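You operate a simulated robot arm through the tools that you are given. There is no shell and no other tool. Be economical: measure what you need, move in short steps, check, and stop when the job is done.

The job below is to be done with a simulated robot arm. You get a single attempt, and the scene is never put back.

JOB
Put the sink plug on the shelf of the hopper bench. Fetch the cap from the top of the press bench and set it on top of the small board there. Take the scoop from the top of the narrow table and leave it on the shelf of the tall table. Push the sliding lid shut. Take the jug that says "25" from the top of the press bench and leave it on the top of the tipper plate. Take the ring gauge from the shelf of the sample bench and put it on the top shelf of the shelving. Take the box from the top of the sample bench and leave it on the shelf of the hopper bench. Open the teal lid. Any order will do. Set down upright: jug, ring gauge.

It is judged by the outcome, as a careful person would: the job done as asked, and still so three seconds after it is handed in. It fails if anything else is knocked over, pushed out of place, dropped, spilled or broken. A push-on lid holds only when it is set on centred and level and pressed home; a screw cap is set on level and turned clockwise until tight.

ROBOT AND FRAMES
A 7-joint arm with a fingered hand on a trunk, on a base that drives. Base frame: it is fixed to the floor where the robot stands at the start and does not move with it; the origin is under the middle of the robot, x ahead of it, y to its left, z up. Lengths are in cm, angles in rad, forces in N, time in s.
With the tool pointing down near the work surface it reaches from about 46 to 94 cm from the robot's upright axis, wherever it stands. Its first joint turns from -2.601 to 2.601 rad. Places, roughly: box [-100, 75, 100]; cap (6x6x3 cm) [80, 30, 80]; jug [100, 150, 75]; ring gauge [-100, 75, 50]; scoop (6x6x15 cm) [330, 360, 90]; shelf of the hopper bench [-100, 250, 30]; shelf of the tall table [480, 350, 50]; sink plug (7x7x5 cm) [70, 10, 80]; sliding lid [340, 350, 90]; small board (13x10x4 cm) [70, 80, 80]; teal lid [200, -530, 60]; top of the tipper plate [80, 110, 90]; top shelf of the shelving [130, 340, 140]. Payload 3.5 kg.
The TCP is the grasp point between the finger pads, 3 cm short of the fingertips. In the tool frame z runs along the fingers and y along their closing line. The gripper opens to 10.4 cm. The gripper's body begins 3.5 cm behind the TCP. The gripper is a hand of 4 fingers: y runs from the thumb to the fingers, the wrist lies at [-1.5, -11, -18.6] in the tool frame.
Orientation is that of the tool frame in the base frame, as a unit quaternion [w, x, y, z]. With the fingers straight down and the wrist toward the robot, the tool's x, y and z point along [0, 1, 0], [1, 0, 0] and [0, 0, -1] of the base frame.

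CONTROLS
- The arm moves only by the tool drive_tool. Its argument "moves" is one flat list of numbers, 6 for each row, row after row: the shift along the tool's x, y, z in cm, then the turn, a rotation vector about the tool's x, y, z in rad. In form: [x, y, z, wx, wy, wz, x, y, z, wx, wy, wz, ...]. A call has 1 to 12 rows; each row shifts and turns the commanded pose from where the row before left it, along the tool's axes as they then stand. Rows are played at 5 a second. More than 5 cm and 0.15 rad between two rows, and nothing of the call is played. Where a pose cannot be reached the arm comes as near as it can. A force on the tool above 40 N (or 10 N above the force at the start of the call, whichever is more), or a blocked arm, ends the call early, and 0.2 s more pass. In this call time passes only in rows, and 0.2 s behind the last. The reply holds the time, the measured pose of the TCP, the force on the tool along the base axes, the opening and the grip force, in the units named above and with some noise, with the torque about the TCP (base axes, N m) and any sound that the robot's microphone picked up, and new pictures: "pictures" is both (left out), scene, wrist or none.
- Cameras (640 x 400 px; columns grow to the right, rows downward): "scene" is now at [-4.36, 24.9, 147.51]; the picture's right is [0.98, -0.17, 0.00], its down [-0.14, -0.79, -0.60] and it looks along [0.10, 0.59, -0.80] (base axes); focal length 214 px, centre (320, 200). "wrist" rides on the gripper at [6.1, -9.2, -13.1] in the tool frame; the picture's right is [-0.81, 0.27, -0.52], its down [-0.53, -0.71, 0.45] and it looks along [-0.24, 0.64, 0.73] (tool axes); focal length 275 px, centre (320, 200). There is no depth. A picture from a camera that has moved, and an enlarged one, comes with that camera's place and axes in the base frame and with its lens. The place of the scene camera against the robot may be out by one fixed shift of up to 2.5 cm in any direction.
- lift_body(by): slides the trunk up (or, below 0, down) by that many cm; the arm and the scene camera ride with it, the base frame stays. It gives what a move gives, with no picture.
- roll_base(legs): drives the robot by 1 to 6 legs, each [ahead, left, turn to the left] in cm, cm and rad, along the robot's own axes; the way and the turn of a leg run together, so that a leg with both is an arc; at most 150 cm and 3.142 rad a leg. The arm and the cameras ride along, it lands a little off, and it stops where it bumps. It gives what a move gives, and a new picture of the scene camera.
- finger_targets(index, middle, ring, thumb_bend, thumb_turn): sets how far each is bent, from 0 (flat) to 100 (curled in); at 30 the hand is open as for a grip, at 70 the pads meet at the TCP. One left out holds its place. A second passes; each finger stops where it meets its share of the squeeze, and holds until it gets a number again. It is the only way to open and close the hand. It gives what a move gives, with no picture; readings hold the bend of each and the force on the fingers (four entries, about 0 where the hand has none), thumb and palm. thumb_turn goes from beside the hand (0) to across from the fingers (100), as for a grip.
- turn_head(pan, tilt): turns the head with the scene camera to pan (to the left, within 2.705 rad either way) and tilt (down, from -0.506 to 1.204), counted from straight ahead of the robot. It gives what a move gives, and a new picture of the scene camera.
- enlarge(camera, box): a new picture of the part [left, top, right, bottom] of that camera's present view, enlarged. No time passes.
- close_job(): hands the job in; it is judged then, once.

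Go step by step. Nothing tells you exact positions but the pictures and the camera data: compare them with the known pose of the tool, close in by small moves and look again before you grip or let go. The budget is 207 turns and 260 pictures, counting those below and the enlarged ones. Unless the task says otherwise, let go and move clear before handing in, and close with one line.

The tools are called after ">>>" as a command line: name --argument value ..., lists and objects as JSON in quotes. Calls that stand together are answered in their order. drive_tool: Moves the arm, as the interface text tells. Its arguments: {"type":"object","properties":{"moves":{"type":"array","items":{"type":"number"}},"pictures":{"type":"string","enum":["both","scene","wrist","none"]}},"required":["moves"]} The other tools are called the same way: lift_body (by) slides the trunk up or down; finger_targets (index, middle, ring, thumb_bend, thumb_turn) moves the fingers one by one; roll_base (legs) drives the base; turn_head (pan, tilt) turns the head that bears the scene camera; enlarge (camera, box) takes an enlarged picture of a part of a camera's view; close_job () hands the job in.

At the start:

```text
clock: 0.0
position: [12.01, 55.31, 117.21]
orientation: [-0.001, 0.706, 0.708, 0.001]
force: [0.4, -0.1, 0.1]
ft_torque: [0.0, -0.02, 0.02]
finger_gap: 10.37
finger_force: 0.1
shape: jaw
bend: [30.0, 30.0, 30.0, 30.0, 98.0]
finger forces: [0.1, 0.1, 0.0, 0.0, 0.0, 0.0]
trunk travel left (down, up): [-54.1, 16.9]
robot x, y, heading: [0.03, 0.29, -0.003]
head pan, tilt: [1.396, 0.927]
```

scene: 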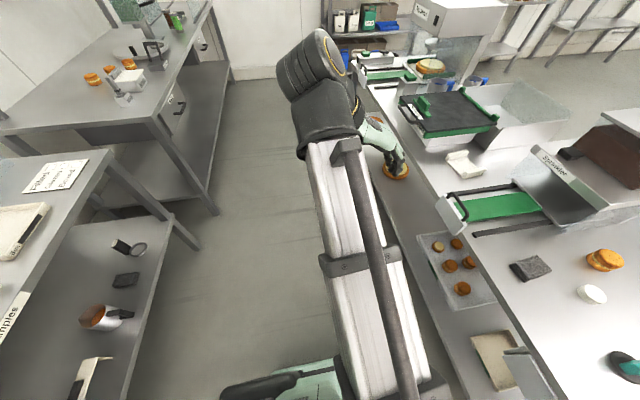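
wrist: 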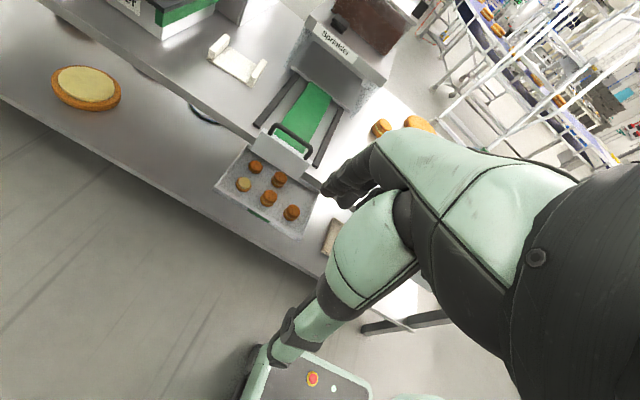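

The scene camera looks left along the aisle, with the press bench on the right and the sample bench on the left. I'll turn the head to survey the work.

>>> turn_head --pan 0.2 --tilt 0.7

>>> turn_head --pan 0.9 --tilt 0.6

>>> turn_head --pan 2.5 --tilt 0.6

```text
clock: 1.4
position: [11.93, 55.44, 117.18]
orientation: [-0.001, 0.707, 0.708, 0.002]
force: [0.7, 0.4, -0.5]
ft_torque: [0.01, 0.03, 0.02]
finger_gap: 10.35
finger_force: 0.0
shape: jaw
bend: [30.0, 30.0, 30.0, 30.0, 98.0]
finger forces: [0.0, 0.1, 0.0, 0.1, 0.0, 0.1]
trunk travel left (down, up): [-54.1, 16.9]
robot x, y, heading: [-0.18, -0.17, -0.001]
head pan, tilt: [0.201, 0.7]
camera scene: at [2.67, 19.31, 149.32], right [0.2, -0.98, 0.0], down [-0.63, -0.13, -0.76], along [0.75, 0.15, -0.64], focal length 214 px, centre (320, 200)
```

scene: 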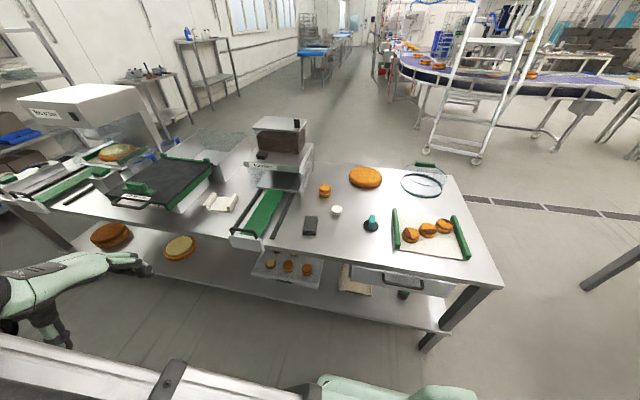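

```text
clock: 2.5
position: [12.02, 55.35, 117.22]
orientation: [0.0, 0.706, 0.708, 0.002]
force: [-0.3, 0.5, -0.3]
ft_torque: [0.01, 0.03, -0.01]
finger_gap: 10.35
finger_force: 0.0
shape: jaw
bend: [30.0, 30.0, 30.0, 30.0, 98.0]
finger forces: [0.1, 0.0, 0.0, 0.0, 0.0, 0.0]
trunk travel left (down, up): [-54.1, 16.9]
robot x, y, heading: [0.09, 0.24, 0.001]
head pan, tilt: [0.901, 0.6]
camera scene: at [-0.16, 24.53, 150.19], right [0.78, -0.62, 0.0], down [-0.35, -0.44, -0.82], along [0.51, 0.65, -0.57], focal length 214 px, centre (320, 200)
```

scene: 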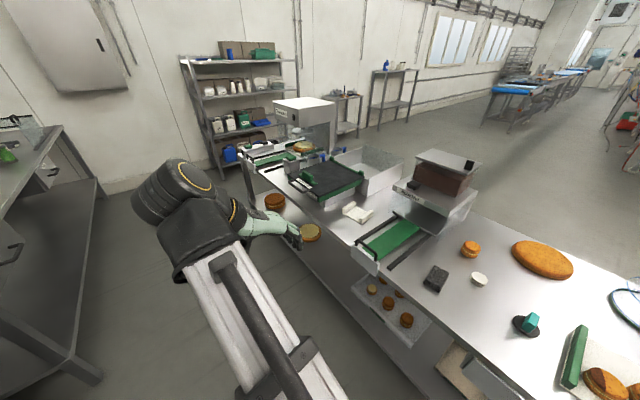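

```text
clock: 4.1
position: [11.97, 55.42, 117.12]
orientation: [-0.002, 0.706, 0.708, 0.001]
force: [0.0, -0.1, -0.4]
ft_torque: [0.01, 0.0, 0.02]
finger_gap: 10.35
finger_force: 0.0
shape: jaw
bend: [30.0, 30.0, 30.0, 30.0, 98.0]
finger forces: [0.0, 0.0, 0.1, 0.0, 0.0, 0.0]
trunk travel left (down, up): [-54.1, 16.9]
robot x, y, heading: [-0.12, 0.34, -0.0]
head pan, tilt: [2.499, 0.6]
camera scene: at [-12.72, 22.91, 150.19], right [0.6, 0.8, 0.0], down [0.45, -0.34, -0.83], along [-0.66, 0.49, -0.57], focal length 214 px, centre (320, 200)
```

scene: 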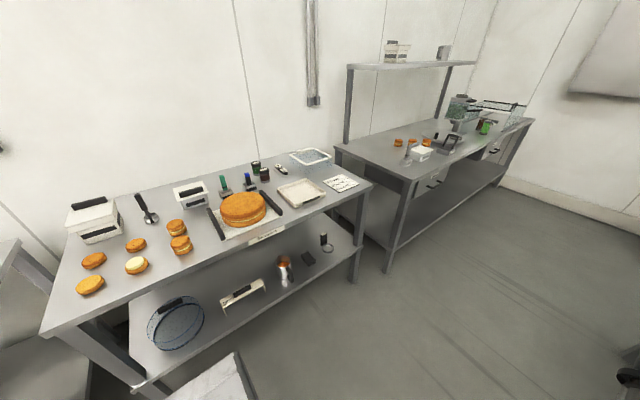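

Plug and cap are visible on the press bench; the sample and hopper benches lie behind-left. I'll enlarge to identify items.

>>> enlarge --camera "scene" --box '[40, 140, 360, 360]'

>>> enlarge --camera "scene" --box '[330, 30, 550, 280]'

>>> turn_head --pan 1.1 --tilt 0.5

>>> enlarge --camera "scene" --box '[260, 90, 540, 260]'

```text
1.82 times, centred on (200, 250) of scene
camera zoom: at [-12.72, 22.91, 150.19], right [0.6, 0.8, 0.0], down [0.45, -0.34, -0.83], along [-0.66, 0.49, -0.57], focal length 390 px, centre (538, 109)
```

zoom: 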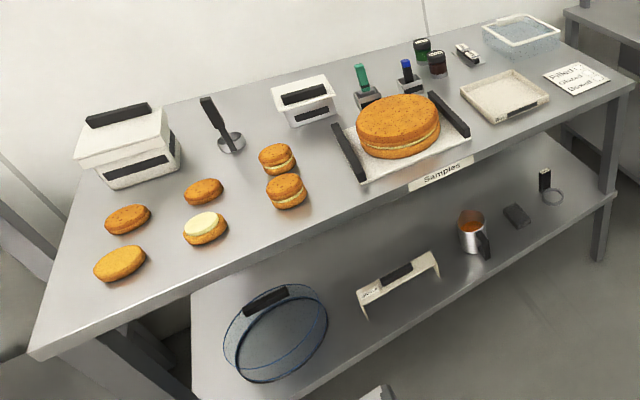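

```text
1.60 times, centred on (440, 155) of scene
camera zoom: at [-12.72, 22.91, 150.19], right [0.6, 0.8, 0.0], down [0.45, -0.34, -0.83], along [-0.66, 0.49, -0.57], focal length 343 px, centre (128, 272)
```

zoom: 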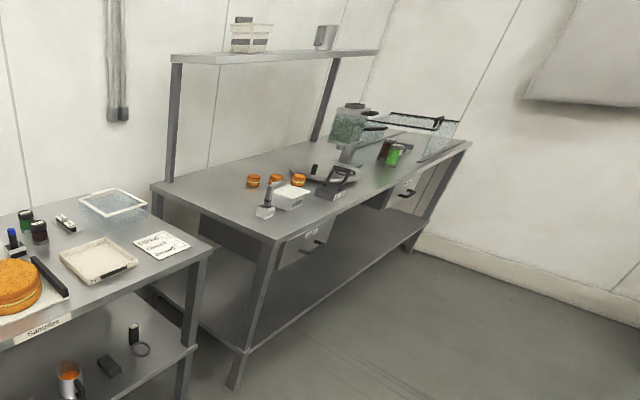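

```text
clock: 5.7
position: [12.11, 55.36, 117.26]
orientation: [-0.001, 0.706, 0.708, 0.002]
force: [-0.2, 0.1, 0.2]
ft_torque: [0.01, -0.02, 0.02]
finger_gap: 10.34
finger_force: 0.1
shape: jaw
bend: [30.0, 30.0, 30.0, 30.0, 98.0]
finger forces: [0.1, 0.0, 0.0, 0.1, 0.0, 0.1]
trunk travel left (down, up): [-54.1, 16.9]
robot x, y, heading: [-0.0, -0.13, -0.002]
head pan, tilt: [1.1, 0.499]
camera scene: at [-1.53, 25.72, 151.1], right [0.89, -0.45, 0.0], down [-0.22, -0.43, -0.88], along [0.4, 0.78, -0.48], focal length 214 px, centre (320, 200)
```

scene: 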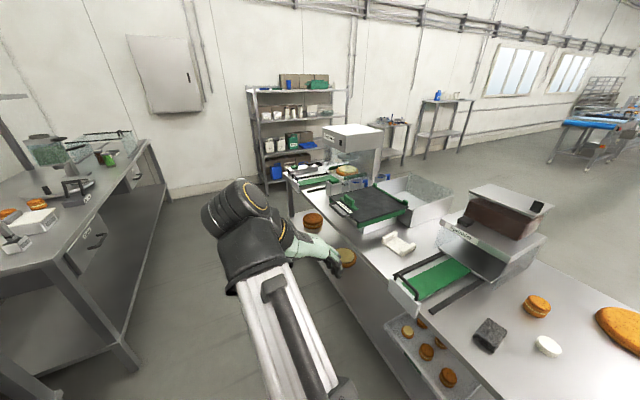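

```text
2.29 times, centred on (400, 175) of scene
camera zoom: at [-1.53, 25.72, 151.1], right [0.89, -0.45, 0.0], down [-0.22, -0.43, -0.88], along [0.4, 0.78, -0.48], focal length 490 px, centre (137, 257)
```

zoom: 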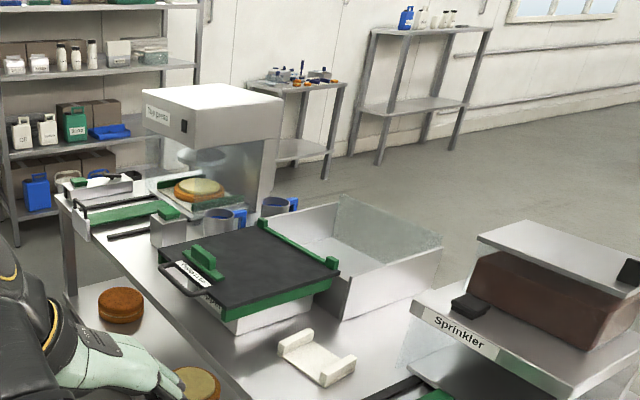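

The press bench items are where the notes put them (plug ≈ [70,10], cap ≈ [77,27], bench top z≈80). I'll take the plug first: move the arm over it.

>>> drive_tool --moves '[-3.5, 2.5, 0, 0, 0, 0, -3.5, 3, 0, 0, 0, 0, -3.5, 3.5, 0, 0, 0, 0, -3.5, 3.5, 0, 0, 0, 0, -3.5, 3.5, 0, 0, 0, 0, -3.5, 3.5, 0, 0, 0, 0, -3.5, 3.5, 0, 0, 0, 0, -3.5, 3.5, 0, 0, 0, 0, -3.5, 3.5, 0, 0, 0, 0, -3, 4, 0, 0, 0, 0, -3, 4, 0, 0, 0, 0, -3, 4, 0, 0, 0, 0]' --pictures "none"

>>> turn_head --pan 0.2 --tilt 0.8

```text
clock: 8.3
position: [54.2, 14.96, 117.31]
orientation: [-0.001, 0.706, 0.708, 0.003]
force: [-0.1, -0.8, -0.1]
ft_torque: [0.0, -0.04, 0.01]
finger_gap: 10.34
finger_force: 0.1
shape: jaw
bend: [30.0, 30.0, 30.0, 30.0, 98.0]
finger forces: [0.1, 0.0, 0.0, 0.0, 0.1, 0.1]
trunk travel left (down, up): [-54.1, 16.9]
robot x, y, heading: [-0.1, -0.05, 0.001]
head pan, tilt: [1.1, 0.499]
```

```text
clock: 9.5
position: [54.12, 15.01, 117.24]
orientation: [-0.001, 0.706, 0.708, 0.001]
force: [-0.2, 0.5, -0.2]
ft_torque: [0.02, -0.04, -0.02]
finger_gap: 10.36
finger_force: 0.2
shape: jaw
bend: [30.0, 30.0, 30.0, 30.0, 98.0]
finger forces: [0.1, 0.1, 0.0, 0.0, 0.0, 0.1]
trunk travel left (down, up): [-54.1, 16.9]
robot x, y, heading: [-0.2, -0.02, 0.004]
head pan, tilt: [0.201, 0.799]
camera scene: at [2.26, 19.22, 148.5], right [0.2, -0.98, 0.0], down [-0.7, -0.14, -0.7], along [0.68, 0.14, -0.72], focal length 214 px, centre (320, 200)
```

scene: 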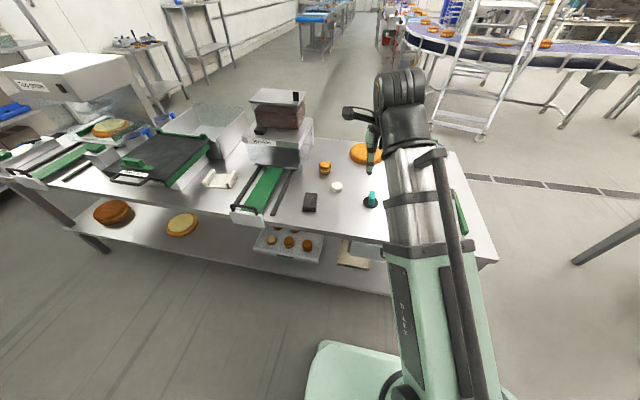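

The arm is near; plug at about [70,10]. Move over it and look with the wrist camera.

>>> drive_tool --moves '[-2, 4, 0, 0, 0, 0, -2, 4, 0, 0, 0, 0, -1, 4, 0, 0, 0, 0, 0, 4, 2, 0, 0, 0, 0, 0, 4, 0, 0, 0, 0, 0, 4, 0, 0, 0, 0, 0, 4, 0, 0, 0, 0, 0, 4, 0, 0, 0]'

```text
clock: 11.3
position: [70.06, 10.14, 99.0]
orientation: [-0.001, 0.707, 0.707, 0.002]
force: [0.0, -0.6, 0.1]
ft_torque: [-0.01, -0.02, -0.02]
finger_gap: 10.38
finger_force: 0.2
shape: jaw
bend: [30.0, 30.0, 30.0, 30.0, 98.0]
finger forces: [0.1, 0.0, 0.0, 0.0, 0.0, 0.0]
trunk travel left (down, up): [-54.1, 16.9]
robot x, y, heading: [0.26, -0.46, 0.006]
head pan, tilt: [0.201, 0.799]
camera scene: at [2.26, 19.21, 148.51], right [0.2, -0.98, 0.0], down [-0.7, -0.14, -0.7], along [0.68, 0.14, -0.72], focal length 214 px, centre (320, 200)
camera wrist: at [60.8, 16.08, 111.98], right [0.28, -0.81, 0.51], down [-0.71, -0.53, -0.46], along [0.65, -0.24, -0.72], focal length 275 px, centre (320, 200)
```

scene: 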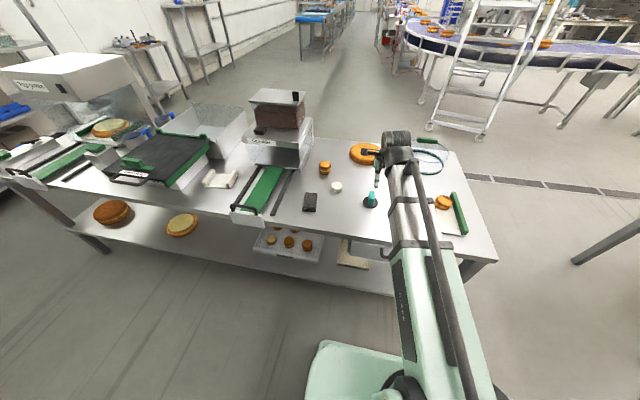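
wrist: 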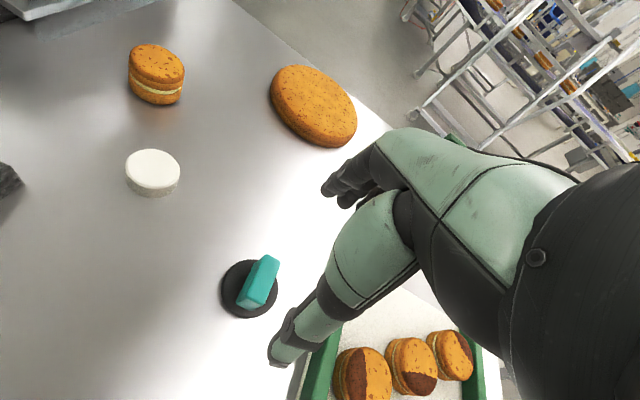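

The plug's teal fin runs along base x at about [72,10], so I'll turn the hand 90° to close across the fin.

>>> drive_tool --moves '[0, 2, 0, 0, 0, 0.1428, 0, 0, 0, 0, 0, 0.1428, 0, 0, 0, 0, 0, 0.1428, 0, 0, 0, 0, 0, 0.1428, 0, 0, 0, 0, 0, 0.1428, 0, 0, 0, 0, 0, 0.1428, 0, 0, 0, 0, 0, 0.1428, 0, 0, 0, 0, 0, 0.1428, 0, 0, 0, 0, 0, 0.1428, 0, 0, 0, 0, 0, 0.1428, 0, 0, 0, 0, 0, 0.1428]'

```text
clock: 13.7
position: [72.18, 10.06, 98.98]
orientation: [-0.001, 1.0, 0.0, 0.0]
force: [-0.2, -0.1, 0.6]
ft_torque: [-0.02, 0.01, -0.01]
finger_gap: 10.38
finger_force: 0.1
shape: jaw
bend: [30.0, 30.0, 30.0, 30.0, 98.0]
finger forces: [0.0, 0.0, 0.0, 0.0, 0.0, 0.0]
trunk travel left (down, up): [-54.1, 16.9]
robot x, y, heading: [0.1, 0.05, -0.001]
head pan, tilt: [0.201, 0.799]
camera scene: at [2.27, 19.22, 148.5], right [0.2, -0.98, 0.0], down [-0.7, -0.14, -0.7], along [0.68, 0.14, -0.72], focal length 214 px, centre (320, 200)
camera wrist: at [78.17, 19.05, 111.98], right [-0.81, -0.28, 0.52], down [-0.53, 0.71, -0.45], along [-0.24, -0.64, -0.73], focal length 275 px, centre (320, 200)
```

scene: 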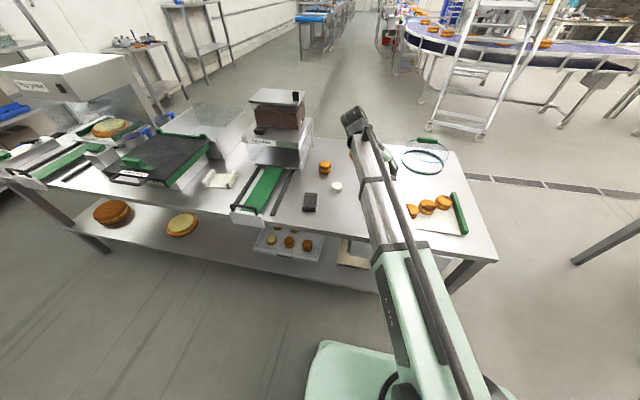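
wrist: 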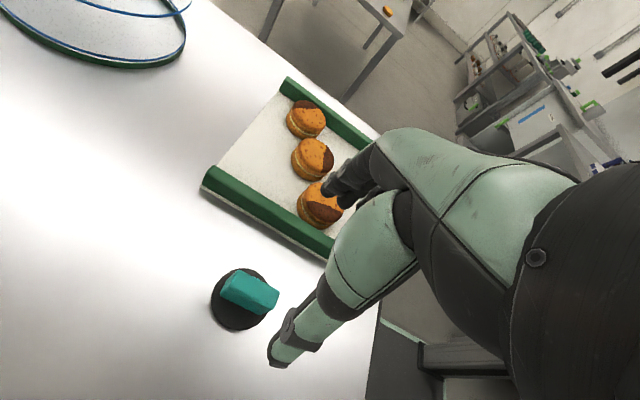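

Plug centre ≈ [72, 9.8], bench top z≈80. Descending so the fingertips come just above the disc.

>>> drive_tool --moves '[0, 0, 4, 0, 0, 0, 0, 0, 4, 0, 0, 0, 0, 0.2, 3, 0, 0, 0, 0, 0, 2.7, 0, 0, 0]'

```text
clock: 14.7
position: [72.18, 9.96, 85.46]
orientation: [-0.002, 1.0, 0.001, 0.0]
force: [0.0, -0.6, 0.5]
ft_torque: [0.01, 0.01, -0.03]
finger_gap: 10.37
finger_force: 0.1
shape: jaw
bend: [30.0, 30.0, 30.0, 30.0, 98.0]
finger forces: [0.0, 0.0, 0.1, 0.1, 0.0, 0.0]
trunk travel left (down, up): [-54.1, 16.9]
robot x, y, heading: [0.17, -0.3, 0.004]
head pan, tilt: [0.201, 0.799]
camera scene: at [2.27, 19.22, 148.5], right [0.2, -0.98, 0.0], down [-0.7, -0.14, -0.7], along [0.68, 0.14, -0.72], focal length 214 px, centre (320, 200)
camera wrist: at [78.05, 18.97, 98.42], right [-0.81, -0.28, 0.52], down [-0.53, 0.71, -0.45], along [-0.24, -0.64, -0.73], focal length 275 px, centre (320, 200)
```

scene: 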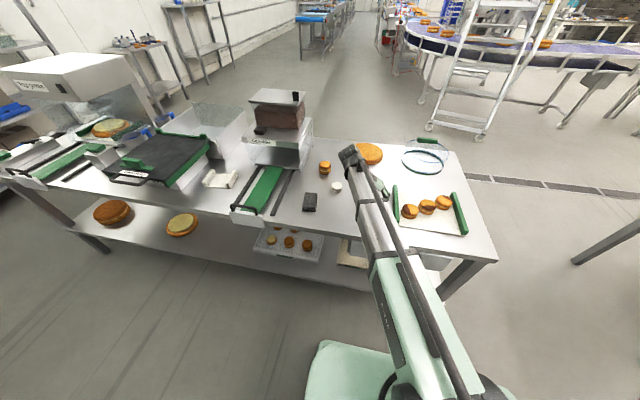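
wrist: 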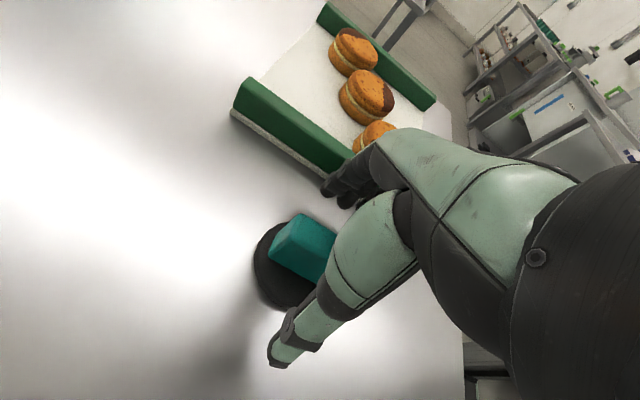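

The fin sits between thumb and fingers. Lower slightly and close.

>>> drive_tool --moves '[0, 0, 0.8, 0, 0, 0]' --pictures "none"

>>> finger_targets --index 75 --middle 75 --ring 75 --thumb_bend 75

>>> drive_tool --moves '[0, 0, -3, 0, 0, 0, 0, 0, -4, 0, 0, 0]'

```text
clock: 15.1
position: [72.02, 9.98, 84.68]
orientation: [-0.001, 1.0, 0.002, 0.001]
force: [0.0, 0.4, 0.7]
ft_torque: [0.01, -0.02, -0.01]
finger_gap: 10.37
finger_force: 0.1
shape: jaw
bend: [30.0, 30.0, 30.0, 30.0, 98.0]
finger forces: [0.0, 0.1, 0.1, 0.0, 0.0, 0.1]
trunk travel left (down, up): [-54.1, 16.9]
robot x, y, heading: [0.38, -0.34, -0.008]
head pan, tilt: [0.201, 0.799]
```

```text
clock: 16.1
position: [72.04, 9.92, 84.64]
orientation: [-0.001, 1.0, 0.002, 0.001]
force: [-0.7, 0.6, 2.7]
ft_torque: [0.13, -0.01, 0.03]
finger_gap: 1.67
finger_force: 17.1
shape: fingers
bend: [73.0, 73.0, 74.0, 63.0, 95.0]
finger forces: [10.0, 4.6, 2.0, 0.0, 17.3, 0.0]
trunk travel left (down, up): [-54.1, 16.9]
robot x, y, heading: [0.27, -0.12, -0.002]
head pan, tilt: [0.201, 0.799]
```

```text
clock: 16.7
position: [72.15, 9.95, 91.73]
orientation: [-0.002, 1.0, 0.002, 0.0]
force: [-0.7, -0.2, -0.6]
ft_torque: [0.0, 0.0, -0.03]
finger_gap: 1.69
finger_force: 16.4
shape: fingers
bend: [73.0, 73.0, 74.0, 64.0, 94.0]
finger forces: [10.8, 4.3, 1.8, 0.0, 17.0, 0.0]
trunk travel left (down, up): [-54.1, 16.9]
robot x, y, heading: [-0.35, -0.1, 0.004]
head pan, tilt: [0.201, 0.799]
camera scene: at [2.26, 19.21, 148.5], right [0.2, -0.98, 0.0], down [-0.7, -0.14, -0.7], along [0.68, 0.14, -0.72], focal length 214 px, centre (320, 200)
camera wrist: at [78.11, 18.92, 104.68], right [-0.81, -0.28, 0.52], down [-0.53, 0.71, -0.45], along [-0.24, -0.64, -0.73], focal length 275 px, centre (320, 200)
```

scene: 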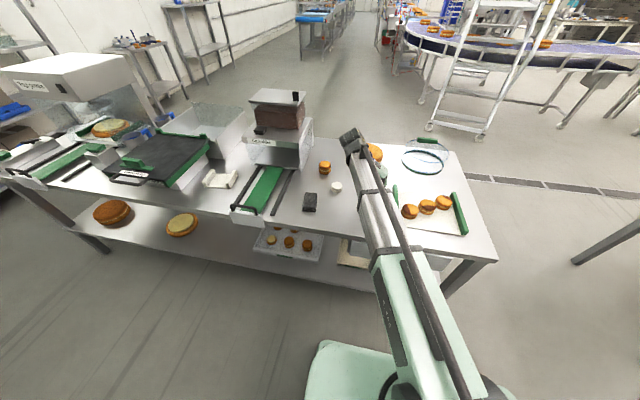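
wrist: 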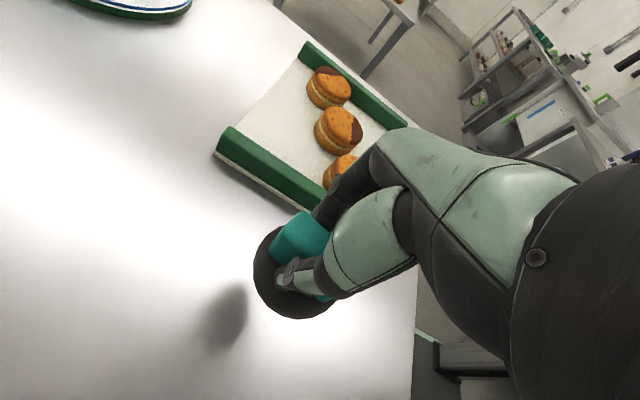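

Plug is held. Lift, retract and turn the hand back to wrist-toward-robot, then drive toward the hopper bench.

>>> drive_tool --moves '[0, 0, -4, 0, 0, 0, 0, 0, -5, 0, 0, -0.1428, 0, 0, -5, 0, 0, -0.1428, 0, 0, -5, 0, 0, -0.1428, 0, 0, 0, 0, 0, -0.1428, 0, 0, 0, 0, 0, -0.1428, 0, 0, 0, 0, 0, -0.1428, 0, 0, 0, 0, 0, -0.1428, 0, 0, 0, 0, 0, -0.1428, 0, 0, 0, 0, 0, -0.1428, 0, 0, 0, 0, 0, -0.1428, 0, 0, 0, 0, 0, -0.1428]' --pictures "none"

>>> drive_tool --moves '[-1, -5, 0, 0, 0, 0, -1, -5, 0, 0, 0, 0, -1, -5, 0, 0, 0, 0, -1, -5, 0, 0, 0, 0]' --pictures "none"

>>> turn_head --pan 0.0 --tilt 0.6

>>> roll_base --legs '[[0, 0, 1.5708]]'

```text
clock: 19.3
position: [72.03, 9.86, 110.52]
orientation: [-0.001, 0.705, 0.709, 0.002]
force: [0.0, 0.1, -0.9]
ft_torque: [-0.01, -0.03, 0.01]
finger_gap: 1.66
finger_force: 16.5
shape: fingers
bend: [73.0, 73.0, 74.0, 64.0, 94.0]
finger forces: [10.9, 4.1, 1.6, 0.0, 16.7, 0.0]
trunk travel left (down, up): [-54.1, 16.9]
robot x, y, heading: [0.13, -0.15, -0.002]
head pan, tilt: [0.201, 0.799]
```

```text
refused: row 1 steps farther than a row can; nothing moved
```

```text
clock: 20.0
position: [72.07, 9.78, 110.56]
orientation: [-0.002, 0.706, 0.708, 0.001]
force: [0.7, -0.1, -0.5]
ft_torque: [-0.02, 0.01, -0.02]
finger_gap: 1.67
finger_force: 16.8
shape: fingers
bend: [73.0, 73.0, 74.0, 64.0, 94.0]
finger forces: [10.8, 4.1, 1.6, 0.1, 16.7, 0.0]
trunk travel left (down, up): [-54.1, 16.9]
robot x, y, heading: [-0.36, -0.07, 0.002]
head pan, tilt: [0.0, 0.6]
camera scene: at [3.2, 17.61, 150.18], right [0.0, -1.0, 0.0], down [-0.57, 0.0, -0.82], along [0.82, 0.0, -0.57], focal length 214 px, centre (320, 200)
```

scene: 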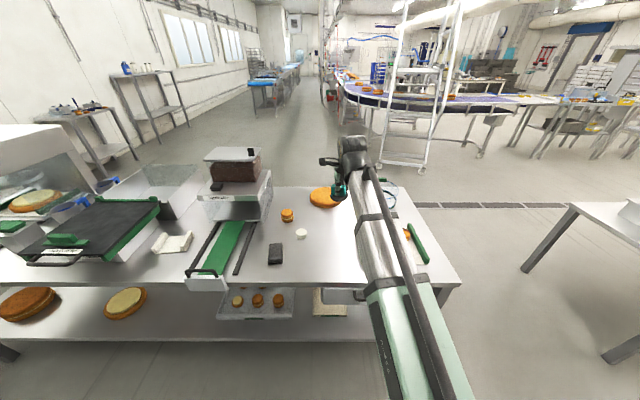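

```text
clock: 24.3
position: [-11.12, 72.03, 110.58]
orientation: [-0.002, -0.01, 1.0, 0.0]
force: [-1.0, 0.2, -0.8]
ft_torque: [0.02, 0.01, -0.01]
finger_gap: 1.65
finger_force: 16.0
shape: fingers
bend: [73.0, 73.0, 74.0, 64.0, 94.0]
finger forces: [10.3, 4.1, 1.3, 0.1, 15.9, 0.1]
trunk travel left (down, up): [-54.1, 16.9]
robot x, y, heading: [-0.12, -0.33, 1.59]
head pan, tilt: [0.0, 0.6]
camera scene: at [-18.22, 4.65, 150.19], right [1.0, 0.02, 0.0], down [0.01, -0.56, -0.83], along [-0.01, 0.82, -0.56], focal length 214 px, centre (320, 200)
```

scene: 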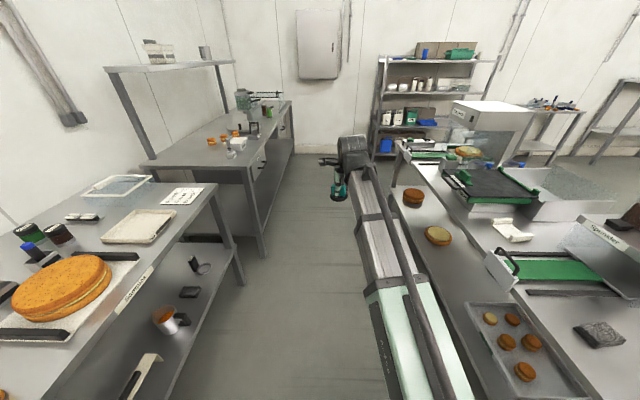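

Aisle is clear between x≈−62 and 48. Retract the arm, drive ahead along the aisle and then turn to face the hopper bench.

>>> drive_tool --moves '[0, -4.5, 0, 0, 0, 0, 0, -4.5, 0, 0, 0, 0, 0, -4.5, 0, 0, 0, 0, 0, -4.5, 0, 0, 0, 0, 0, -4, 0, 0, 0, 0]' --pictures "none"

>>> roll_base --legs '[[105, 0, 0], [105, 0, 0], [0, 0, 1.55]]'

```text
clock: 25.5
position: [-10.67, 49.95, 110.74]
orientation: [-0.002, -0.009, 1.0, 0.001]
force: [-0.3, 0.1, -0.6]
ft_torque: [-0.02, 0.0, 0.01]
finger_gap: 1.65
finger_force: 16.1
shape: fingers
bend: [73.0, 73.0, 75.0, 64.0, 94.0]
finger forces: [10.3, 4.4, 1.3, 0.0, 16.1, 0.0]
trunk travel left (down, up): [-54.1, 16.9]
robot x, y, heading: [-0.03, -0.05, 1.591]
head pan, tilt: [0.0, 0.6]
```

```text
clock: 39.7
position: [-49.39, 203.99, 110.66]
orientation: [-0.001, -0.687, 0.727, -0.001]
force: [0.0, 0.1, -0.8]
ft_torque: [-0.05, 0.0, -0.02]
finger_gap: 1.57
finger_force: 15.7
shape: fingers
bend: [73.0, 73.0, 75.0, 64.0, 94.0]
finger forces: [10.1, 4.3, 1.4, 0.1, 15.5, 0.0]
trunk travel left (down, up): [-54.1, 16.9]
robot x, y, heading: [1.07, 210.29, 3.08]
head pan, tilt: [0.0, 0.6]
camera scene: at [-5.16, 194.66, 150.19], right [0.06, 1.0, 0.0], down [0.56, -0.03, -0.83], along [-0.82, 0.05, -0.56], focal length 214 px, centre (320, 200)
```

scene: 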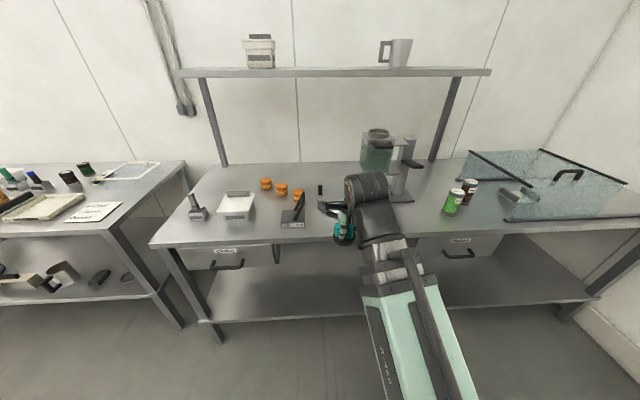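

I'm facing the hopper bench; its shelf has a clear gap between the two drawers right ahead. Lower the trunk so the arm can reach under.

>>> lift_body --by -52

>>> turn_head --pan 0.1 --tilt 0.5

>>> drive_tool --moves '[0, 0, 3, 0, 0, 0, 0, 0, 3, 0, 0, 0, 0, 0, 3, 0, 0, 0, 0, 0, 3, 0, 0, 0]'

```text
refused: -52 is not a number from -40 to 40
```

```text
clock: 40.4
position: [-49.51, 203.88, 110.63]
orientation: [-0.002, -0.687, 0.727, -0.001]
force: [0.5, 0.0, -1.1]
ft_torque: [-0.04, 0.02, 0.0]
finger_gap: 1.61
finger_force: 15.4
shape: fingers
bend: [73.0, 73.0, 75.0, 64.0, 94.0]
finger forces: [10.0, 4.2, 1.2, 0.0, 15.5, 0.0]
trunk travel left (down, up): [-54.1, 16.9]
robot x, y, heading: [1.45, 211.02, 3.082]
head pan, tilt: [0.099, 0.499]
camera scene: at [-5.43, 193.77, 151.09], right [-0.04, 1.0, 0.0], down [0.48, 0.02, -0.88], along [-0.88, -0.03, -0.48], focal length 214 px, centre (320, 200)
```

scene: 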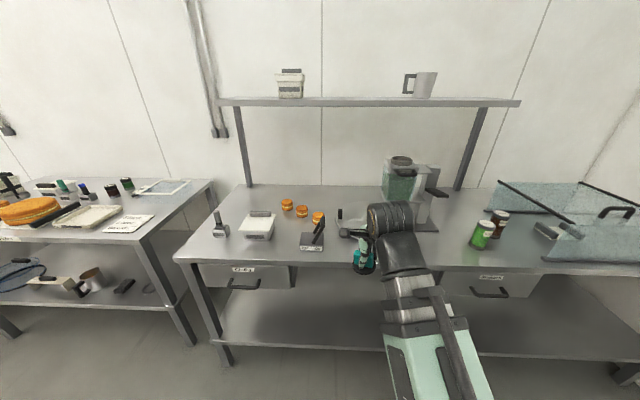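

```text
clock: 41.4
position: [-52.84, 203.43, 100.03]
orientation: [-0.001, -0.686, 0.727, -0.002]
force: [0.9, 0.1, -1.3]
ft_torque: [-0.01, 0.0, -0.02]
finger_gap: 1.62
finger_force: 15.0
shape: fingers
bend: [73.0, 74.0, 75.0, 64.0, 94.0]
finger forces: [9.9, 4.3, 1.2, 0.1, 15.6, 0.0]
out of reach, approached as far as the arm can: row 2, 3, 4
trunk travel left (down, up): [-54.1, 16.9]
robot x, y, heading: [1.36, 210.77, 3.08]
head pan, tilt: [0.099, 0.499]
camera scene: at [-5.44, 193.77, 151.1], right [-0.04, 1.0, 0.0], down [0.48, 0.02, -0.88], along [-0.88, -0.03, -0.48], focal length 214 px, centre (320, 200)
camera wrist: at [-44.09, 196.66, 113.06], right [-0.23, 0.83, 0.51], down [0.74, 0.49, -0.46], along [-0.63, 0.28, -0.73], focal length 275 px, centre (320, 200)
```

scene: 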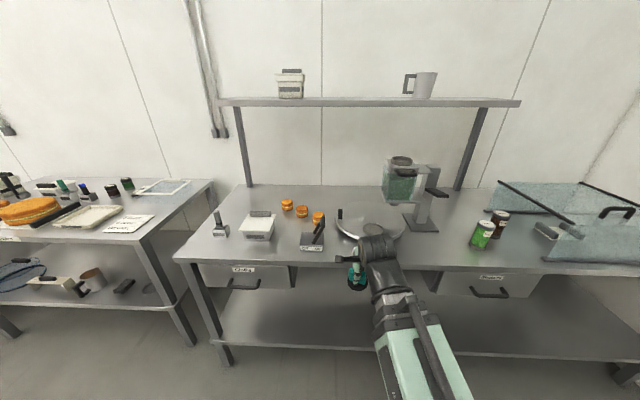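
wrist: 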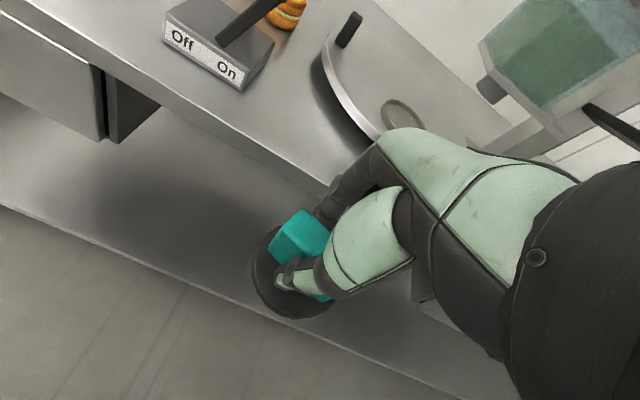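

Clear of the bench edge by ~10 cm; lowering the trunk.

>>> lift_body --by -40

>>> lift_body --by -13

>>> drive_tool --moves '[0, 0, 1, 0, 0, 0]'

```text
clock: 45.2
position: [-52.68, 203.39, 60.18]
orientation: [0.0, -0.686, 0.727, -0.002]
force: [-1.7, -0.2, -1.1]
ft_torque: [-0.01, 0.01, -0.01]
finger_gap: 1.63
finger_force: 15.6
shape: fingers
bend: [73.0, 74.0, 75.0, 64.0, 94.0]
finger forces: [9.8, 4.4, 1.2, 0.1, 15.6, 0.0]
trunk travel left (down, up): [-14.1, 56.9]
robot x, y, heading: [1.5, 210.33, 3.081]
head pan, tilt: [0.099, 0.499]
```

```text
clock: 46.8
position: [-52.79, 203.4, 47.17]
orientation: [0.0, -0.686, 0.727, -0.002]
force: [0.2, -0.1, -0.6]
ft_torque: [0.0, -0.04, -0.01]
finger_gap: 1.6
finger_force: 15.6
shape: fingers
bend: [73.0, 74.0, 75.0, 64.0, 94.0]
finger forces: [10.0, 4.3, 1.2, 0.0, 15.5, 0.1]
trunk travel left (down, up): [-1.1, 69.9]
robot x, y, heading: [1.41, 210.73, 3.083]
head pan, tilt: [0.099, 0.499]
```

```text
clock: 47.2
position: [-53.03, 203.31, 46.23]
orientation: [-0.001, -0.686, 0.727, -0.002]
force: [0.9, -0.4, -0.8]
ft_torque: [-0.01, -0.01, -0.02]
finger_gap: 1.6
finger_force: 15.6
shape: fingers
bend: [73.0, 74.0, 75.0, 64.0, 94.0]
finger forces: [9.9, 4.3, 1.2, 0.0, 15.6, 0.1]
out of reach, approached as far as the arm can: row 1
trunk travel left (down, up): [-1.1, 69.9]
robot x, y, heading: [1.3, 210.86, 3.082]
head pan, tilt: [0.099, 0.499]
camera scene: at [-5.43, 193.77, 98.1], right [-0.04, 1.0, 0.0], down [0.48, 0.02, -0.88], along [-0.88, -0.03, -0.48], focal length 214 px, centre (320, 200)
camera wrist: at [-44.37, 196.65, 59.19], right [-0.23, 0.83, 0.51], down [0.74, 0.49, -0.46], along [-0.63, 0.28, -0.73], focal length 275 px, centre (320, 200)
```

scene: 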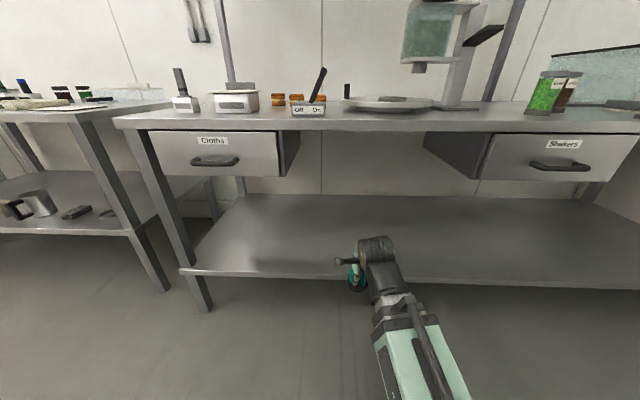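
wrist: 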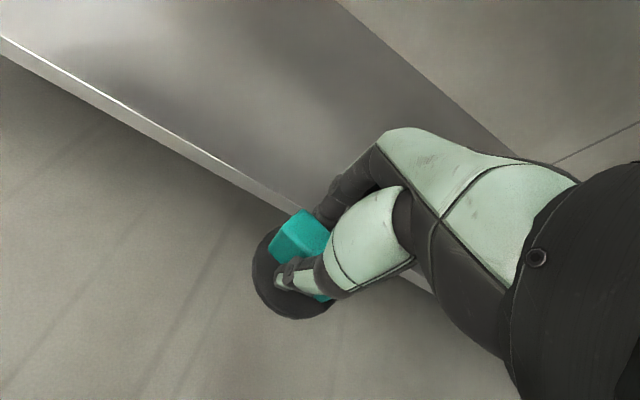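

The shelf is clearly visible with lots of room. Move in over the shelf ~25 cm.

>>> drive_tool --moves '[0, 4.5, 0, 0, 0, 0, 0, 4.5, 0, 0, 0, 0, 0, 4.5, 0, 0, 0, 0, 0, 4.5, 0, 0, 0, 0, 0, 4.5, 0, 0, 0, 0, 0, 4.5, 0, 0, 0, 0]'

```text
clock: 48.6
position: [-80.04, 205.09, 46.18]
orientation: [-0.001, -0.687, 0.727, -0.002]
force: [0.4, 0.9, -1.0]
ft_torque: [0.0, 0.01, 0.0]
finger_gap: 1.63
finger_force: 15.2
shape: fingers
bend: [73.0, 74.0, 75.0, 64.0, 94.0]
finger forces: [9.9, 4.4, 1.3, 0.0, 15.6, 0.0]
trunk travel left (down, up): [-1.1, 69.9]
robot x, y, heading: [1.47, 210.58, 3.081]
head pan, tilt: [0.099, 0.499]
camera scene: at [-5.42, 193.77, 98.1], right [-0.04, 1.0, 0.0], down [0.48, 0.02, -0.88], along [-0.88, -0.03, -0.48], focal length 214 px, centre (320, 200)
camera wrist: at [-71.34, 198.29, 59.14], right [-0.23, 0.83, 0.51], down [0.74, 0.49, -0.46], along [-0.63, 0.28, -0.73], focal length 275 px, centre (320, 200)
```

scene: 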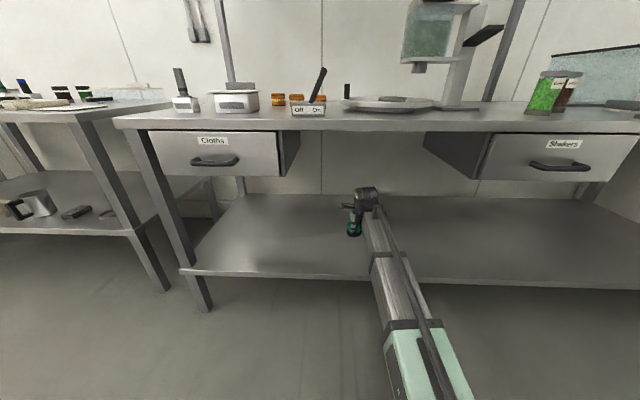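
wrist: 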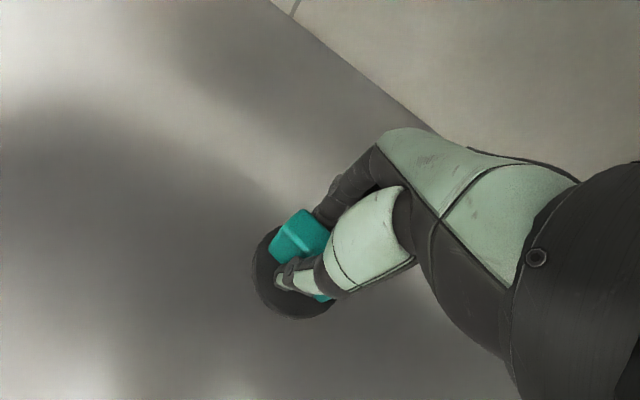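

Over the shelf. Lowering in small steps until contact.

>>> drive_tool --moves '[0, 0, 3, 0, 0, 0, 0, 0, 3, 0, 0, 0, 0, 0, 2, 0, 0, 0, 0, 0, 1, 0, 0, 0, 0, 0, 0.6, 0, 0, 0, 0, 0, 0.6, 0, 0, 0, 0, 0, 0.6, 0, 0, 0, 0, 0, 0.6, 0, 0, 0, 0, 0, 0.6, 0, 0, 0, 0, 0, 0.6, 0, 0, 0]' --pictures "wrist"

```text
clock: 50.9
position: [-80.12, 204.97, 34.2]
orientation: [-0.006, -0.686, 0.727, 0.002]
force: [2.2, 1.9, 25.2]
ft_torque: [-0.37, -0.94, 0.1]
finger_gap: 1.61
finger_force: 27.7
shape: fingers
bend: [73.0, 73.0, 74.0, 66.0, 94.0]
finger forces: [9.3, 4.6, 2.6, 0.0, 38.7, 0.0]
trunk travel left (down, up): [-1.1, 69.9]
robot x, y, heading: [1.19, 210.68, 3.082]
head pan, tilt: [0.099, 0.499]
stopped in row 10: the force on the tool passed its limit at 42 N (the readings are from after the stop); the commanded pose is now the measured one
camera wrist: at [-71.26, 198.23, 47.11], right [-0.22, 0.83, 0.52], down [0.74, 0.49, -0.47], along [-0.64, 0.28, -0.72], focal length 275 px, centre (320, 200)
```

wrist: 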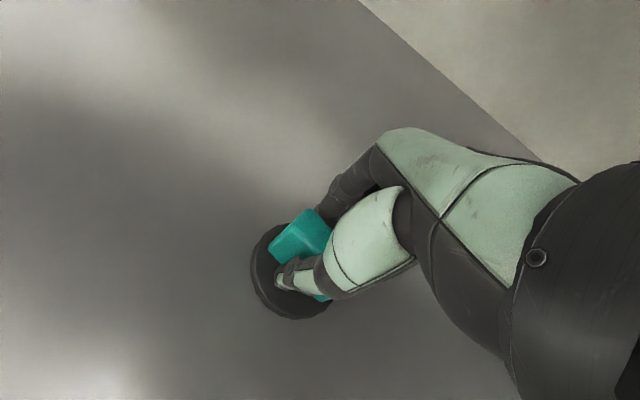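

Contact made with the shelf (z≈30). Release.

>>> drive_tool --moves '[0, 0, -0.3, 0, 0, 0]' --pictures "none"

>>> finger_targets --index 30 --middle 30 --ring 30 --thumb_bend 30

>>> drive_tool --moves '[0, 0, -3, 0, 0, 0, 0, 0, -4, 0, 0, 0, 0, 0, -4, 0, 0, 0, 0, -4, -1, 0, 0, 0, 0, -4.5, 0, 0, 0, 0, 0, -4.5, 0, 0, 0, 0, 0, -4.5, 0, 0, 0, 0, 0, -4.5, 0, 0, 0, 0, 0, -4, 0, 0, 0, 0]'

```text
clock: 51.3
position: [-80.1, 204.97, 34.33]
orientation: [-0.004, -0.685, 0.728, 0.001]
force: [-0.4, 2.2, 13.5]
ft_torque: [-0.18, -0.33, 0.06]
finger_gap: 1.62
finger_force: 20.6
shape: fingers
bend: [73.0, 73.0, 74.0, 66.0, 94.0]
finger forces: [9.8, 5.9, 2.2, 0.1, 23.2, 0.0]
trunk travel left (down, up): [-1.1, 69.9]
robot x, y, heading: [1.26, 210.38, 3.078]
head pan, tilt: [0.099, 0.499]
```

```text
clock: 52.3
position: [-80.06, 204.96, 34.23]
orientation: [-0.004, -0.686, 0.728, 0.0]
force: [1.4, -0.2, -0.6]
ft_torque: [0.0, -0.01, 0.0]
finger_gap: 10.25
finger_force: 0.1
shape: fingers
bend: [30.0, 30.0, 30.0, 30.0, 97.0]
finger forces: [0.0, 0.1, 0.0, 0.1, 0.0, 0.0]
trunk travel left (down, up): [-1.1, 69.9]
robot x, y, heading: [1.12, 210.75, 3.077]
head pan, tilt: [0.099, 0.499]
```

```text
clock: 54.3
position: [-54.07, 203.5, 46.3]
orientation: [-0.003, -0.686, 0.728, 0.0]
force: [-0.7, -0.4, 0.6]
ft_torque: [0.0, -0.01, 0.03]
finger_gap: 10.3
finger_force: 0.0
shape: fingers
bend: [30.0, 30.0, 30.0, 30.0, 97.0]
finger forces: [0.0, 0.1, 0.0, 0.1, 0.0, 0.0]
trunk travel left (down, up): [-1.1, 69.9]
robot x, y, heading: [0.99, 210.79, 3.077]
head pan, tilt: [0.099, 0.499]
camera scene: at [-5.45, 193.78, 98.1], right [-0.04, 1.0, 0.0], down [0.48, 0.02, -0.88], along [-0.88, -0.03, -0.48], focal length 214 px, centre (320, 200)
camera wrist: at [-45.3, 196.85, 59.19], right [-0.22, 0.83, 0.51], down [0.74, 0.49, -0.46], along [-0.63, 0.28, -0.72], focal length 275 px, centre (320, 200)
```

scene: 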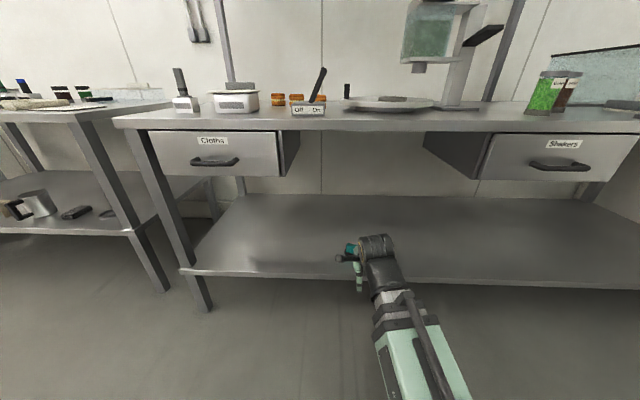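
wrist: 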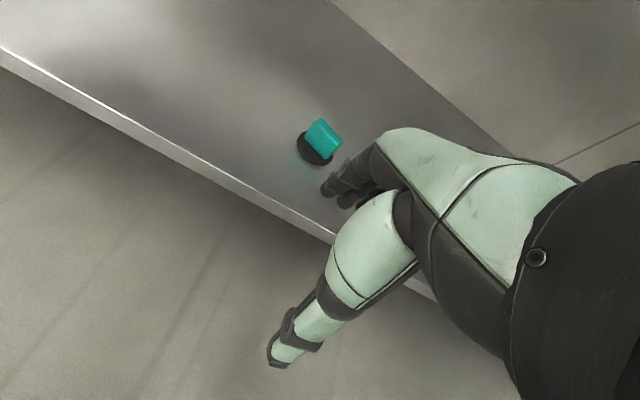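

Plug is placed and stands well. Next the sample bench: raise the trunk and slide left along the aisle.

>>> lift_body --by 40

>>> lift_body --by 25

>>> roll_base --legs '[[0, 130, 0.06]]'

>>> turn_head --pan 0.0 --tilt 0.75

```text
clock: 58.2
position: [-54.13, 203.48, 86.27]
orientation: [-0.004, -0.686, 0.728, 0.0]
force: [-0.3, 0.1, 0.6]
ft_torque: [-0.02, 0.0, 0.0]
finger_gap: 10.29
finger_force: 0.1
shape: fingers
bend: [30.0, 30.0, 30.0, 30.0, 97.0]
finger forces: [0.0, 0.0, 0.1, 0.0, 0.0, 0.1]
trunk travel left (down, up): [-41.1, 29.9]
robot x, y, heading: [1.23, 210.57, 3.08]
head pan, tilt: [0.099, 0.499]
```

```text
clock: 60.8
position: [-54.21, 203.64, 111.3]
orientation: [-0.004, -0.686, 0.728, 0.0]
force: [0.1, 0.1, -0.4]
ft_torque: [0.01, 0.01, 0.01]
finger_gap: 10.29
finger_force: 0.0
shape: fingers
bend: [30.0, 30.0, 30.0, 30.0, 97.0]
finger forces: [0.0, 0.1, 0.0, 0.0, 0.1, 0.1]
trunk travel left (down, up): [-66.1, 4.9]
robot x, y, heading: [1.61, 210.95, 3.087]
head pan, tilt: [0.099, 0.499]
```

```text
clock: 67.2
position: [-58.28, 72.29, 111.23]
orientation: [-0.003, -0.704, 0.71, -0.001]
force: [0.0, -0.5, 1.4]
ft_torque: [-0.01, -0.01, 0.0]
finger_gap: 10.29
finger_force: 0.1
shape: fingers
bend: [30.0, 30.0, 30.0, 30.0, 97.0]
finger forces: [0.1, 0.1, 0.1, 0.0, 0.1, 0.0]
trunk travel left (down, up): [-66.1, 4.9]
robot x, y, heading: [-3.2, 82.52, 3.129]
head pan, tilt: [0.099, 0.499]
camera scene: at [-9.1, 64.99, 163.09], right [-0.09, 1.0, 0.0], down [0.48, 0.04, -0.88], along [-0.87, -0.08, -0.48], focal length 214 px, centre (320, 200)
```

scene: 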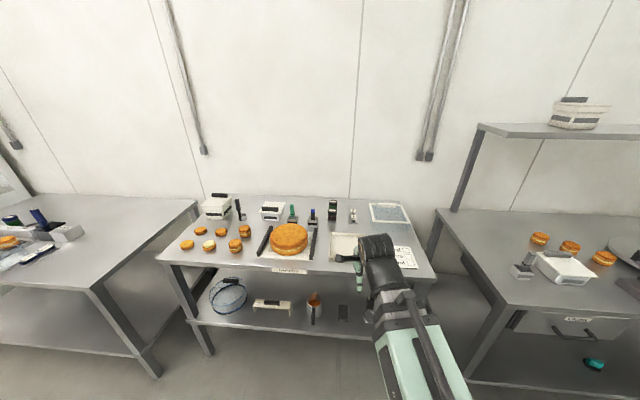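

```text
clock: 68.0
position: [-58.25, 72.25, 111.32]
orientation: [-0.004, -0.704, 0.71, 0.0]
force: [0.0, 0.3, -0.2]
ft_torque: [0.0, 0.03, -0.03]
finger_gap: 10.29
finger_force: 0.0
shape: fingers
bend: [30.0, 30.0, 30.0, 30.0, 97.0]
finger forces: [0.0, 0.1, 0.1, 0.0, 0.0, 0.1]
trunk travel left (down, up): [-66.1, 4.9]
robot x, y, heading: [-3.04, 81.98, 3.136]
head pan, tilt: [0.0, 0.75]
camera scene: at [-8.33, 65.91, 160.91], right [0.01, 1.0, 0.0], down [0.68, -0.01, -0.73], along [-0.73, 0.01, -0.68], focal length 214 px, centre (320, 200)
```

scene: 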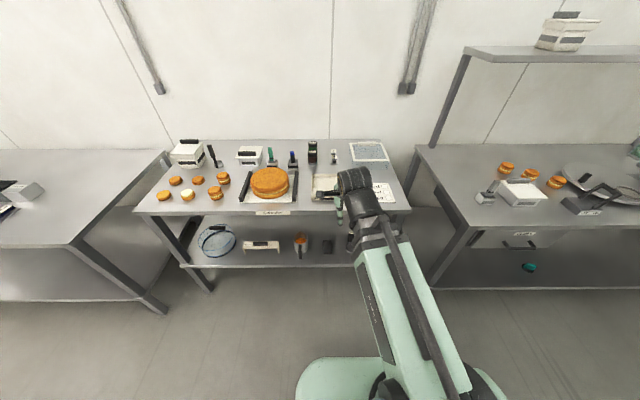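

>>> enlarge --camera "scene" --box '[150, 120, 420, 290]'

>>> enlarge --camera "scene" --box '[160, 120, 300, 210]'

>>> enlarge --camera "scene" --box '[230, 120, 420, 240]'

```text
2.35 times, centred on (285, 205) of scene
camera zoom: at [-8.33, 65.91, 160.91], right [0.01, 1.0, 0.0], down [0.68, -0.01, -0.73], along [-0.73, 0.01, -0.68], focal length 505 px, centre (402, 188)
```

zoom: 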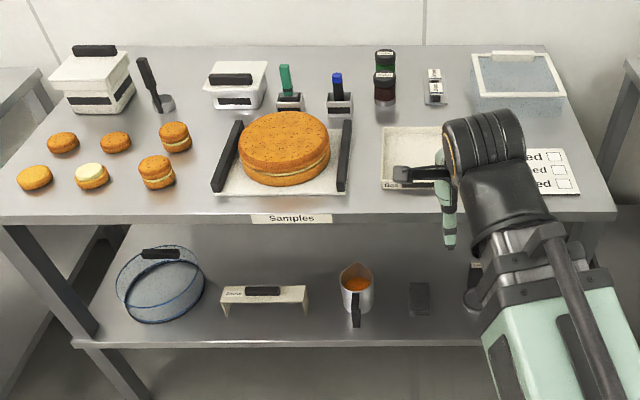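

```text
4.44 times, centred on (230, 165) of scene
camera zoom: at [-8.33, 65.91, 160.91], right [0.01, 1.0, 0.0], down [0.68, -0.01, -0.73], along [-0.73, 0.01, -0.68], focal length 953 px, centre (720, 356)
```

zoom: 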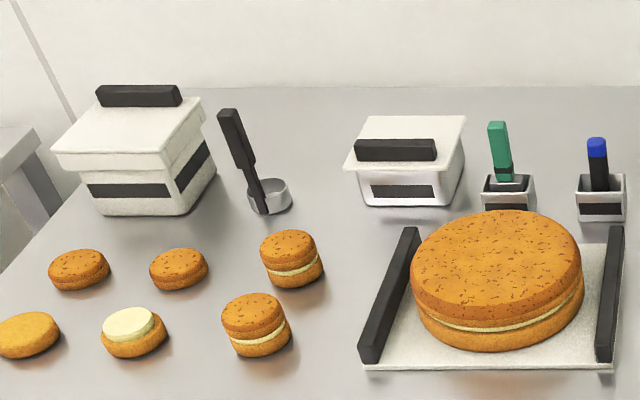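

```text
3.33 times, centred on (325, 180) of scene
camera zoom: at [-8.33, 65.91, 160.91], right [0.01, 1.0, 0.0], down [0.68, -0.01, -0.73], along [-0.73, 0.01, -0.68], focal length 715 px, centre (303, 267)
```

zoom: 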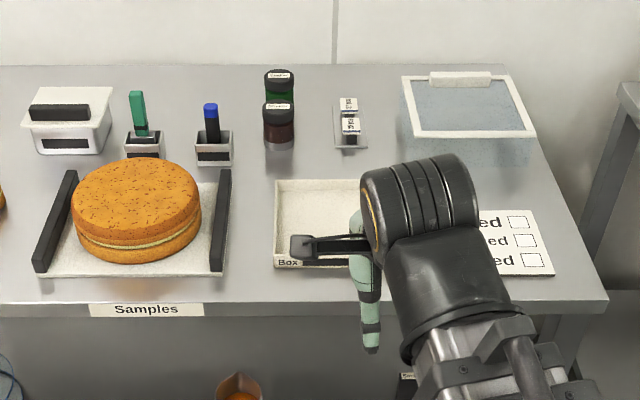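

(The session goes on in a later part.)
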